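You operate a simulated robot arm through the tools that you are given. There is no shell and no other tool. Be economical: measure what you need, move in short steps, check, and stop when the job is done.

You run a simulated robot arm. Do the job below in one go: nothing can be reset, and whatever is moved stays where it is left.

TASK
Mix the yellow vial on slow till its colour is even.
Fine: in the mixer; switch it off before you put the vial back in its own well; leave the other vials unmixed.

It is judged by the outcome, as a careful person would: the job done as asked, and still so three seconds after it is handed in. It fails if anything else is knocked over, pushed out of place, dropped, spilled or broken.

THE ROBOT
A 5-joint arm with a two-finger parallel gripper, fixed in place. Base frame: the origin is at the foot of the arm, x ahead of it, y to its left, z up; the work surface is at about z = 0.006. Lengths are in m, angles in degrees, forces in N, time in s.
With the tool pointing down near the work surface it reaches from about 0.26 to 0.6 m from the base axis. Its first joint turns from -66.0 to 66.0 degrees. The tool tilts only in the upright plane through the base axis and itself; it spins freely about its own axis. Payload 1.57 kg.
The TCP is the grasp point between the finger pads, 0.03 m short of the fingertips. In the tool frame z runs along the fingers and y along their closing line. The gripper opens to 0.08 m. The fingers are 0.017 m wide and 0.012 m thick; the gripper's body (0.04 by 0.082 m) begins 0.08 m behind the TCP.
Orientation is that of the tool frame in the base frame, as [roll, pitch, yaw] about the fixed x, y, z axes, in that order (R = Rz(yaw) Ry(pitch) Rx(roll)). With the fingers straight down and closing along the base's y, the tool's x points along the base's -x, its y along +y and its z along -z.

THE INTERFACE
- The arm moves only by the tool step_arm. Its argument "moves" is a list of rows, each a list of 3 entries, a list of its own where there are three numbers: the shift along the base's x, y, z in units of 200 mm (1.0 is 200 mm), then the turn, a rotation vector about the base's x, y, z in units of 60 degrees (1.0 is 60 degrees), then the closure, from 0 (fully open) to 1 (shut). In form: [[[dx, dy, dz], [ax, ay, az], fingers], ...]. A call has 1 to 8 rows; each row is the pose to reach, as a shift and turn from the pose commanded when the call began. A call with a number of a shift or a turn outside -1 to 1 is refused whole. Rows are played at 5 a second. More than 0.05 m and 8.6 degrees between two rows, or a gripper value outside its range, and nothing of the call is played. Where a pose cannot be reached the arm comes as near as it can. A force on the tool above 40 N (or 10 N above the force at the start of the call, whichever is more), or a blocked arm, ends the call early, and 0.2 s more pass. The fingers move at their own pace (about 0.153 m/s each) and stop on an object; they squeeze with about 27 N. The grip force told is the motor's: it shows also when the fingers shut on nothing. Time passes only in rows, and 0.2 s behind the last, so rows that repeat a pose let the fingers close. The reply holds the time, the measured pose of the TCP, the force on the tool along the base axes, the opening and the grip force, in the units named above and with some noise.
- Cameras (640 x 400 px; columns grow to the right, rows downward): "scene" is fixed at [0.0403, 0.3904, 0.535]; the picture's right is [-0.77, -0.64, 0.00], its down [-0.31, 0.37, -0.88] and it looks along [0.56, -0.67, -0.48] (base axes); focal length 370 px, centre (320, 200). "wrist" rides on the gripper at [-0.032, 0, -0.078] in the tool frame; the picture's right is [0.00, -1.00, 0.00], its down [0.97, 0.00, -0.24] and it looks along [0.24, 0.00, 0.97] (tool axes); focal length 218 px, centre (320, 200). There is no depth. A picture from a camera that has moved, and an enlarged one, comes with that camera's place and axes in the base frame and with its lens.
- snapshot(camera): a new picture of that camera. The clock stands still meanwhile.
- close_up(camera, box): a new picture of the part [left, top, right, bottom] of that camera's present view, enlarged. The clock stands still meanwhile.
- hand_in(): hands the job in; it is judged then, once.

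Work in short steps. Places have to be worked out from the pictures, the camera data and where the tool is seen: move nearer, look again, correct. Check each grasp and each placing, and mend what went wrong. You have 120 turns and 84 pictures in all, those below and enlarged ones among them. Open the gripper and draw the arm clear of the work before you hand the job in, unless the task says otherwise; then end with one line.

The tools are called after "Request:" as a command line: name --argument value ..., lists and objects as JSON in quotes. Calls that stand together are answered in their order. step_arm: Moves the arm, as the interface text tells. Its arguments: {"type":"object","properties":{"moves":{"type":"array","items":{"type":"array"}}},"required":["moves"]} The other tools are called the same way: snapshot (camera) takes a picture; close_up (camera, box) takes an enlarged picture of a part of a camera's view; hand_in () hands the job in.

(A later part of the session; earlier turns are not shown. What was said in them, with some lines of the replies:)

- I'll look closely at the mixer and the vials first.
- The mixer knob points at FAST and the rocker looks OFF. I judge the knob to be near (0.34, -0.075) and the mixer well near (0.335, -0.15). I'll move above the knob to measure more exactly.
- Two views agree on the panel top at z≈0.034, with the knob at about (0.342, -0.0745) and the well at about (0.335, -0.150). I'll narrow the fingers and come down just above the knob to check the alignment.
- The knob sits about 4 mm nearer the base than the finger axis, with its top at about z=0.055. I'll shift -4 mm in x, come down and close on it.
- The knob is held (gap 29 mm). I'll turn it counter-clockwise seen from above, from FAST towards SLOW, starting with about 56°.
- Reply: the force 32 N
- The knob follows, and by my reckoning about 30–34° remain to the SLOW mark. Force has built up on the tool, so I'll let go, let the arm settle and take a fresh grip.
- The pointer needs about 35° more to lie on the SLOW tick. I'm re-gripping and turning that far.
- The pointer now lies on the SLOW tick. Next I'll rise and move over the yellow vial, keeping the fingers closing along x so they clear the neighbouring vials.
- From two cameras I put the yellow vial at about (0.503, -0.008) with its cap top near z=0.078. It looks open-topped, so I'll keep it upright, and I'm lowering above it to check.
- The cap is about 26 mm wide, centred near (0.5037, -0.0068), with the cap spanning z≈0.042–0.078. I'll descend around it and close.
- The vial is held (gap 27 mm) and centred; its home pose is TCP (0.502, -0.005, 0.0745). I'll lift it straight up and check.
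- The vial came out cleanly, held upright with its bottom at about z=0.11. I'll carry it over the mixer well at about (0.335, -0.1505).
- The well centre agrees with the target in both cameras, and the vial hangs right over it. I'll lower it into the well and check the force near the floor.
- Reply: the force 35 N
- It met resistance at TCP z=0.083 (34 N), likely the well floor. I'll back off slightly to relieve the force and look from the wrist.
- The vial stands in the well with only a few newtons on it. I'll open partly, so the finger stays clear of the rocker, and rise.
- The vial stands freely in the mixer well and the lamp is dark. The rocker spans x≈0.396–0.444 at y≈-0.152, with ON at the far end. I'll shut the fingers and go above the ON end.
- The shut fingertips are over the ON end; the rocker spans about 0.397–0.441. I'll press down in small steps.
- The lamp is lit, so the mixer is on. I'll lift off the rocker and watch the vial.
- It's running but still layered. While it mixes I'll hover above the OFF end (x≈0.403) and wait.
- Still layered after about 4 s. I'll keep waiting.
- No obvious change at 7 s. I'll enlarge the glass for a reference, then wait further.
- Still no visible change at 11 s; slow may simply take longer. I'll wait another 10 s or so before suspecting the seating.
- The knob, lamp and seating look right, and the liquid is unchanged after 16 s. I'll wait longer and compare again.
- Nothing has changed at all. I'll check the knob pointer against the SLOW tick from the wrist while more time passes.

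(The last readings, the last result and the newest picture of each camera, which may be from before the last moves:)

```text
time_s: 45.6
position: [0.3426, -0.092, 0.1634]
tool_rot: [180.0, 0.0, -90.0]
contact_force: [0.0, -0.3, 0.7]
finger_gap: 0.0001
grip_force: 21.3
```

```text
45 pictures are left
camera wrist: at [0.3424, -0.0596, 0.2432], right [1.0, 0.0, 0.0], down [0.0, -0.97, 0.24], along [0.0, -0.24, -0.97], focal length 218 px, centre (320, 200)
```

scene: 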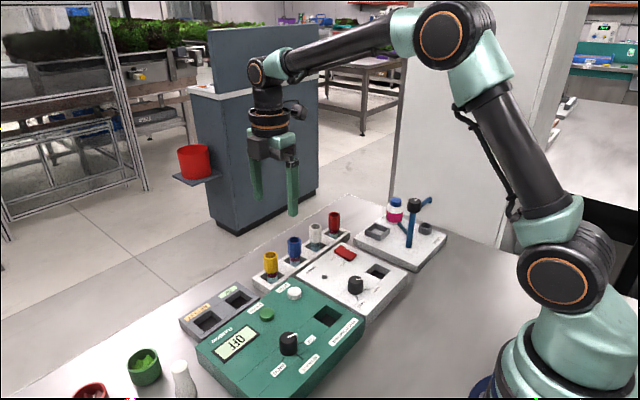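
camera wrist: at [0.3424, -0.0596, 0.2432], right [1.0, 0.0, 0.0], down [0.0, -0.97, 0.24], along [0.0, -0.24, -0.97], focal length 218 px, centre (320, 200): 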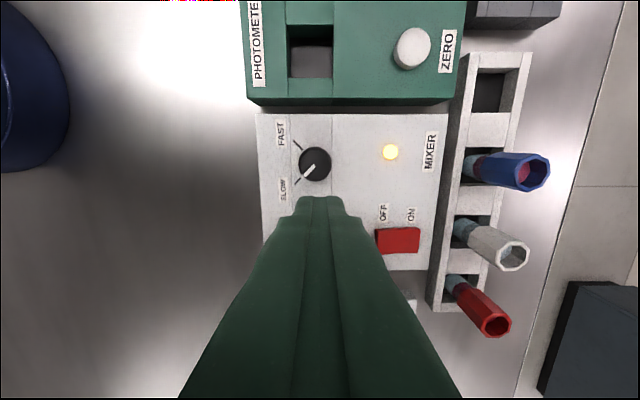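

Request:
close_up --camera "wrist" --box '[270, 110, 360, 210]'

Request:
close_up --camera "scene" --box '[380, 262, 404, 282]'

```text
4.00 times, centred on (315, 160) of wrist
camera zoom: at [0.3424, -0.0596, 0.2432], right [1.0, 0.0, 0.0], down [0.0, -0.97, 0.24], along [0.0, -0.24, -0.97], focal length 873 px, centre (340, 360)
```

zoom: 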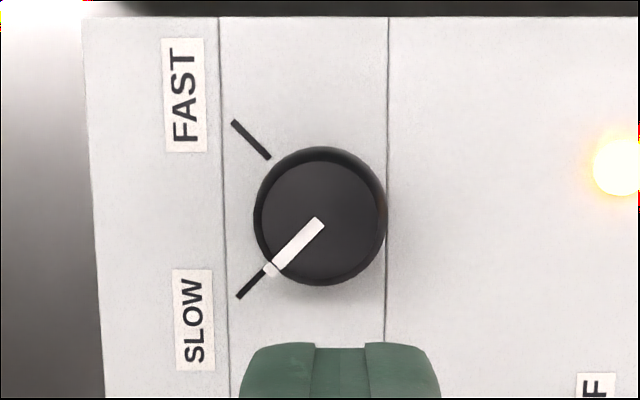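

```text
16.00 times, centred on (392, 272) of scene
camera zoom: at [0.0403, 0.3904, 0.535], right [-0.77, -0.64, 0.0], down [-0.31, 0.37, -0.88], along [0.56, -0.67, -0.48], focal length 5927 px, centre (-832, -952)
```

zoom: 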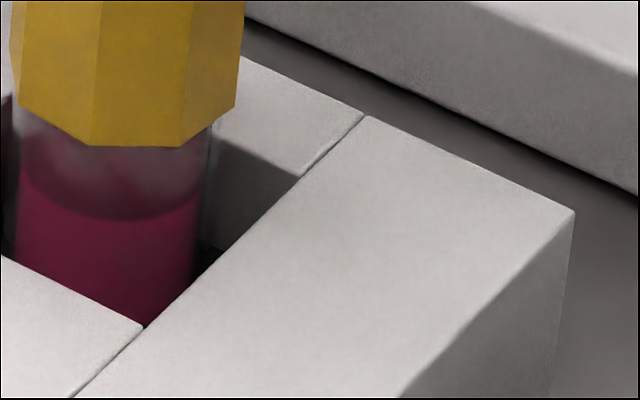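

The liquid has turned evenly magenta (at about 23 s), and the knob is exactly on SLOW. I'll switch off now by pressing the OFF end.

Request:
step_arm --moves '[[[0.15, -0.1, 0], [0, 0, 0], 1], [[0.29, -0.2, 0], [0, 0, 0], 1], [[0.29, -0.3, -0.1], [0, 0, 0], 1], [[0.29, -0.3, -0.3], [0, 0, 0], 1], [[0.29, -0.3, -0.38], [0, 0, 0], 1], [[0.29, -0.3, -0.42], [0, 0, 0], 1], [[0.29, -0.3, -0.44], [0, 0, 0], 1], [[0.29, -0.3, -0.45], [0, 0, 0], 1]]'

Request:
close_up --camera "scene" --box '[300, 190, 440, 300]'

```text
time_s: 47.4
position: [0.4006, -0.1526, 0.0744]
tool_rot: [180.0, -0.1, -90.0]
contact_force: [0.0, -0.1, -0.1]
finger_gap: 0.0001
grip_force: 21.5
```

```text
3.64 times, centred on (370, 245) of scene
camera zoom: at [0.0403, 0.3904, 0.535], right [-0.77, -0.64, 0.0], down [-0.31, 0.37, -0.88], along [0.56, -0.67, -0.48], focal length 1347 px, centre (138, 36)
```

zoom: 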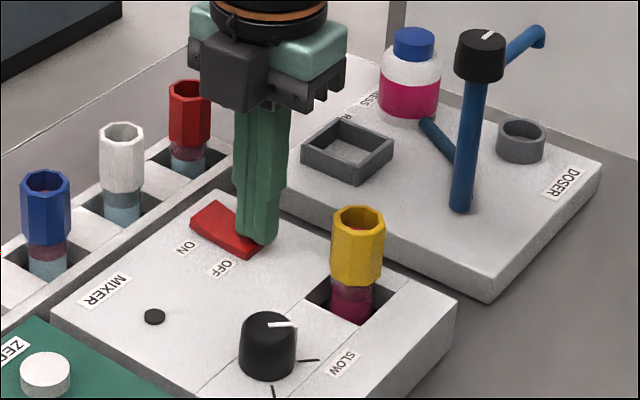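

The lamp is dark, so the mixer is off. I'll rise, open the fingers and go above the vial.

Request:
step_arm --moves '[[[0, 0, 0.15], [0, 0, 0], 1], [[0, 0, 0.35], [0, 0, 0], 1], [[0, 0, 0.5], [0, 0, 0], 0.6], [[-0.16, 0.003, 0.5], [0, 0, 0], 0.4], [[-0.33, 0.006, 0.5], [0, 0, 0], 0.4], [[-0.33, 0.006, 0.4], [0, 0, 0], 0.4], [[-0.33, 0.006, 0.4], [0, 0, 0], 0.4]]'

Request:
snapshot --camera "wrist"

Request:
close_up --camera "scene" --box '[300, 190, 440, 300]'

```text
time_s: 49.0
position: [0.3362, -0.1515, 0.1558]
tool_rot: [179.9, 0.0, -89.9]
contact_force: [0.6, -0.7, 0.6]
finger_gap: 0.0478
grip_force: 0.1
```

```text
41 pictures are left
camera wrist: at [0.3343, -0.1191, 0.2338], right [1.0, 0.0, 0.0], down [0.0, -0.97, 0.24], along [0.0, -0.24, -0.97], focal length 218 px, centre (320, 200)
```

wrist: 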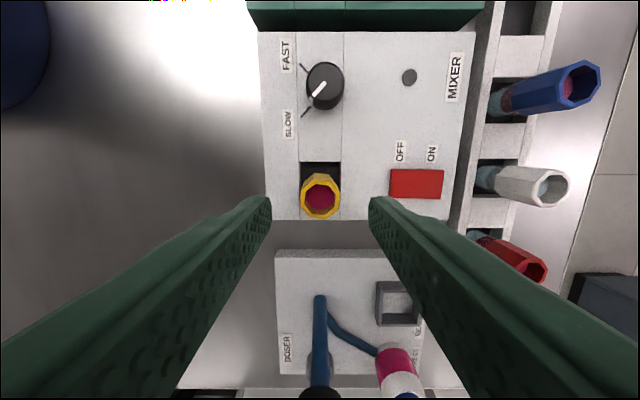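

```text
3.64 times, centred on (370, 245) of scene
camera zoom: at [0.0403, 0.3904, 0.535], right [-0.77, -0.64, 0.0], down [-0.31, 0.37, -0.88], along [0.56, -0.67, -0.48], focal length 1347 px, centre (138, 36)
```

zoom: 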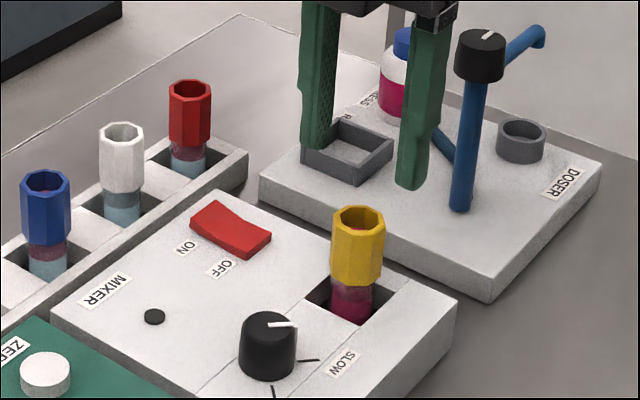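

The vial is centred between the fingers and evenly coloured. I'll descend to the release height (z≈0.0838), grip and lift.

Request:
step_arm --moves '[[[0, 0, -0.15], [0, 0, 0], 0.4], [[0, 0, -0.28], [0, 0, 0], 0.4], [[0, 0, -0.35], [0, 0, 0], 0.4], [[0, 0, -0.35], [0, 0, 0], 0.4], [[0, 0, -0.35], [0, 0, 0], 0.8], [[0, 0, -0.35], [0, 0, 0], 0.8]]'

Request:
step_arm --moves '[[[0, 0, 0.1], [0, 0, 0], 0.8], [[0, 0, 0.2], [0, 0, 0], 0.8], [[0, 0, 0.35], [0, 0, 0], 0.8], [[0, 0, 0.452], [0, 0, 0], 0.8], [[0, 0, 0.452], [0, 0, 0], 0.8]]'

Request:
snapshot --camera "scene"

Request:
snapshot --camera "wrist"

```text
time_s: 50.4
position: [0.3355, -0.1494, 0.0855]
tool_rot: [179.9, -0.1, -90.0]
contact_force: [0.2, 0.2, 0.4]
finger_gap: 0.0268
grip_force: 27.3
```

```text
time_s: 51.6
position: [0.3334, -0.1508, 0.1742]
tool_rot: [180.0, 0.0, -90.0]
contact_force: [-0.7, 0.0, -0.5]
finger_gap: 0.0269
grip_force: 27.4
```

```text
39 pictures are left
```

scene: 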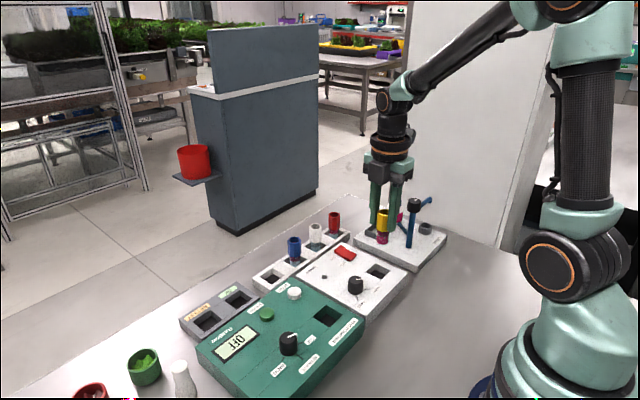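

```text
38 pictures are left
camera wrist: at [0.3333, -0.1181, 0.2532], right [1.0, 0.0, 0.0], down [0.0, -0.97, 0.24], along [0.0, -0.24, -0.97], focal length 218 px, centre (320, 200)
```

wrist: 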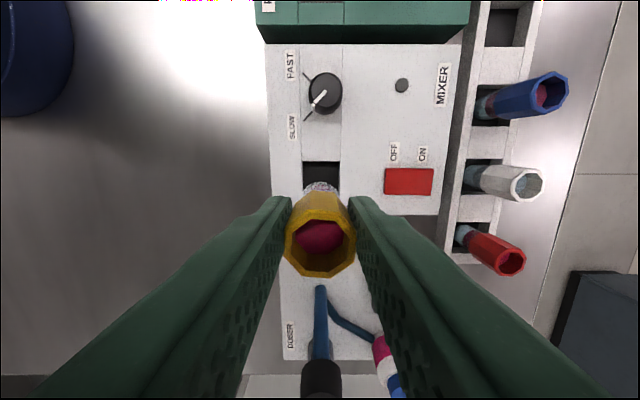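

The vial is up and upright. I'll carry it back over its own well along the same path, then check before lowering.

Request:
step_arm --moves '[[[0.17, 0.145, 0], [0, 0, 0], 0.8], [[0.34, 0.29, 0], [0, 0, 0], 0.8], [[0.51, 0.435, 0], [0, 0, 0], 0.8], [[0.68, 0.58, 0], [0, 0, 0], 0.8], [[0.841, 0.723, 0], [0, 0, 0], 0.8], [[0.841, 0.723, -0.15], [0, 0, 0], 0.8], [[0.841, 0.723, -0.25], [0, 0, 0], 0.8], [[0.841, 0.723, -0.25], [0, 0, 0], 0.8]]'

Request:
close_up --camera "scene" --box '[200, 190, 360, 300]'

Request:
snapshot --camera "wrist"

```text
time_s: 53.4
position: [0.5052, -0.0068, 0.1248]
tool_rot: [180.0, 0.0, -90.0]
contact_force: [0.2, 0.3, -0.7]
finger_gap: 0.0268
grip_force: 26.8
```

```text
3.64 times, centred on (280, 245) of scene
camera zoom: at [0.0403, 0.3904, 0.535], right [-0.77, -0.64, 0.0], down [-0.31, 0.37, -0.88], along [0.56, -0.67, -0.48], focal length 1347 px, centre (466, 36)
```

zoom: 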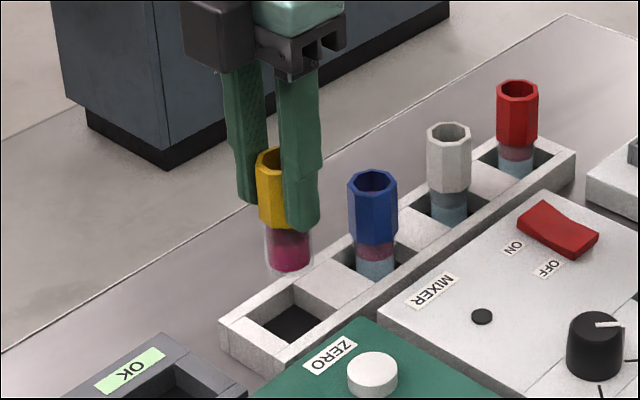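

```text
36 pictures are left
camera wrist: at [0.5036, 0.0255, 0.2039], right [1.0, 0.0, 0.0], down [0.0, -0.97, 0.24], along [0.0, -0.24, -0.97], focal length 218 px, centre (320, 200)
```

wrist: 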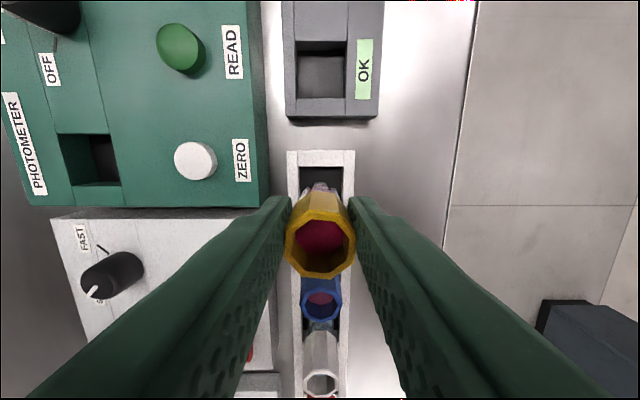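

The vial is right above its own empty well. I'll lower it gently.

Request:
step_arm --moves '[[[0, 0, -0.06], [0, 0, 0], 0.8], [[0, 0, -0.12], [0, 0, 0], 0.8], [[0, 0, -0.18], [0, 0, 0], 0.8], [[0, 0, -0.21], [0, 0, 0], 0.8], [[0, 0, -0.23], [0, 0, 0], 0.8], [[0, 0, -0.24], [0, 0, 0], 0.8]]'

Request:
close_up --camera "scene" --box '[220, 220, 330, 300]'

```text
time_s: 54.8
position: [0.5031, -0.0063, 0.0762]
tool_rot: [180.0, 0.0, -90.0]
contact_force: [-0.6, -0.4, -1.1]
finger_gap: 0.0269
grip_force: 26.9
```

```text
5.00 times, centred on (275, 260) of scene
camera zoom: at [0.0403, 0.3904, 0.535], right [-0.77, -0.64, 0.0], down [-0.31, 0.37, -0.88], along [0.56, -0.67, -0.48], focal length 1852 px, centre (545, -100)
```

zoom: 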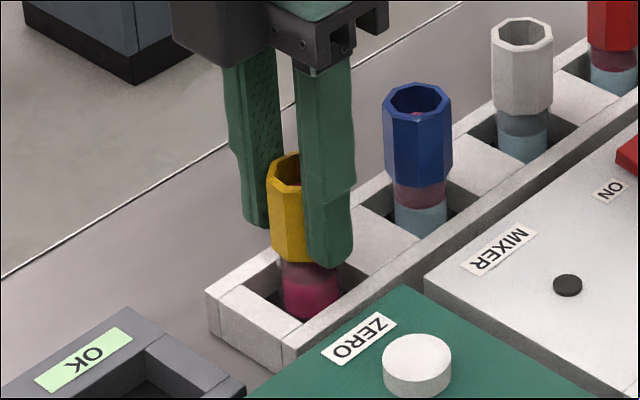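

No floor contact yet at 0.076. I'll go on in 1 mm steps.

Request:
step_arm --moves '[[[0, 0, -0.005], [0, 0, 0], 0.8], [[0, 0, -0.01], [0, 0, 0], 0.8], [[0, 0, -0.01], [0, 0, 0], 0.8]]'

```text
time_s: 55.6
position: [0.5035, -0.006, 0.0737]
tool_rot: [-179.9, 0.0, -90.0]
contact_force: [0.2, -0.3, -0.5]
finger_gap: 0.0269
grip_force: 27.2
```

Request:
step_arm --moves '[[[0, 0, -0.005], [0, 0, 0], 0.8], [[0, 0, -0.01], [0, 0, 0], 0.8], [[0, 0, -0.01], [0, 0, 0], 0.8]]'

Request:
close_up --camera "scene" --box '[220, 220, 330, 300]'

```text
time_s: 56.4
position: [0.5022, -0.006, 0.0716]
tool_rot: [179.9, 0.1, -89.9]
contact_force: [-2.1, 0.5, 9.5]
finger_gap: 0.027
grip_force: 26.4
```

```text
5.00 times, centred on (275, 260) of scene
camera zoom: at [0.0403, 0.3904, 0.535], right [-0.77, -0.64, 0.0], down [-0.31, 0.37, -0.88], along [0.56, -0.67, -0.48], focal length 1852 px, centre (545, -100)
```

zoom: 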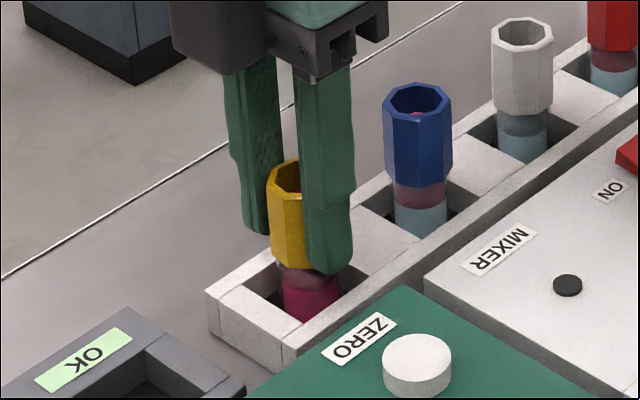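

The vial has touched the floor (9.5 N). I'll open the fingers and rise straight up.

Request:
step_arm --moves '[[[0, 0, 0.005], [0, 0, 0], 0.5], [[0, 0, 0.005], [0, 0, 0], 0.3], [[0, 0, 0.005], [0, 0, 0], 0.3], [[0, 0, 0.2], [0, 0, 0], 0.3], [[0, 0, 0.4], [0, 0, 0], 0.3], [[0, 0, 0.6], [0, 0, 0], 0.1], [[0, 0, 0.8], [0, 0, 0], 0], [[0, 0, 0.8], [0, 0, 0], 0]]'

Request:
close_up --camera "scene" --box '[220, 200, 420, 320]'

Request:
snapshot --camera "wrist"

```text
time_s: 58.2
position: [0.5031, -0.0057, 0.233]
tool_rot: [180.0, 0.0, -90.0]
contact_force: [-0.3, 0.6, 0.3]
finger_gap: 0.0801
grip_force: 0.1
```

```text
3.20 times, centred on (320, 260) of scene
camera zoom: at [0.0403, 0.3904, 0.535], right [-0.77, -0.64, 0.0], down [-0.31, 0.37, -0.88], along [0.56, -0.67, -0.48], focal length 1185 px, centre (320, 8)
```

zoom: 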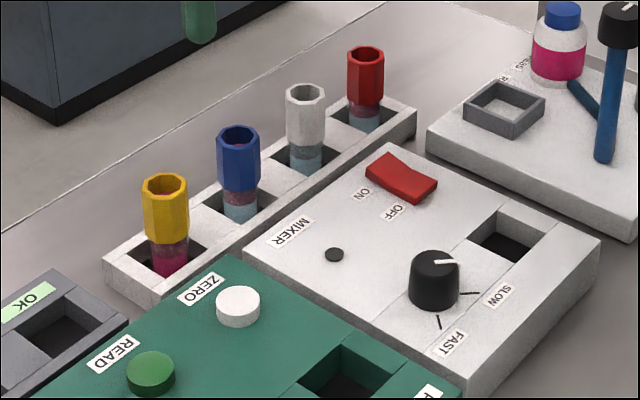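

```text
32 pictures are left
camera wrist: at [0.5026, 0.0261, 0.3107], right [1.0, 0.0, 0.0], down [0.0, -0.97, 0.24], along [0.0, -0.24, -0.97], focal length 218 px, centre (320, 200)
```

wrist: 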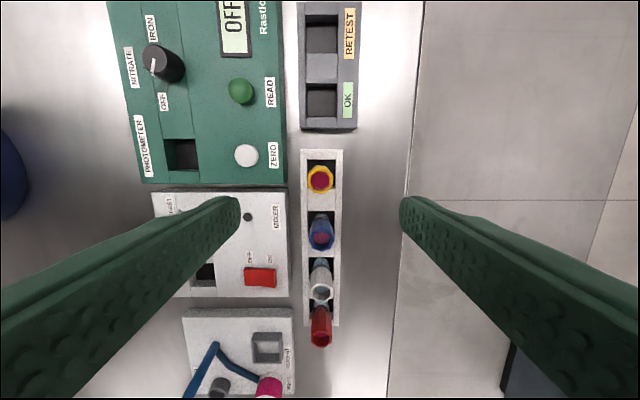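

The vial stands in its own well, the mixer is off and nothing else has moved. One last check that the colour is even.

Request:
close_up --camera "scene" --box '[255, 245, 305, 290]'

```text
8.89 times, centred on (280, 268) of scene
camera zoom: at [0.0403, 0.3904, 0.535], right [-0.77, -0.64, 0.0], down [-0.31, 0.37, -0.88], along [0.56, -0.67, -0.48], focal length 3293 px, centre (676, -400)
```

zoom: 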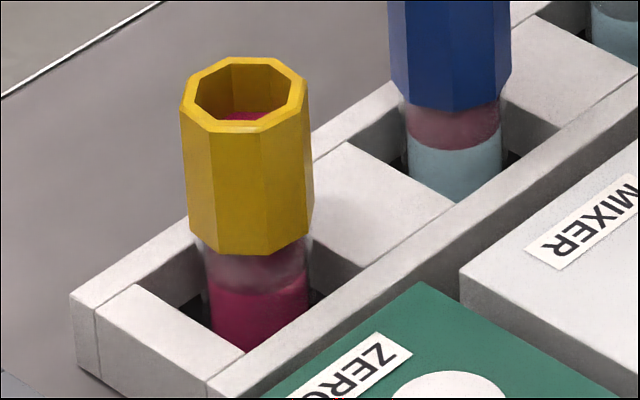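

The liquid body is one uniform magenta. The hazy band above it is the liquid surface seen through the empty glass, as in the other vials. The arm is clear and the gripper open, so I'm handing in.

Request:
hand_in

```text
The job is handed in.
```

I mixed the yellow vial on slow until its colour was even, switched the mixer off, and put the vial back upright in its own well; the other vials were not touched.
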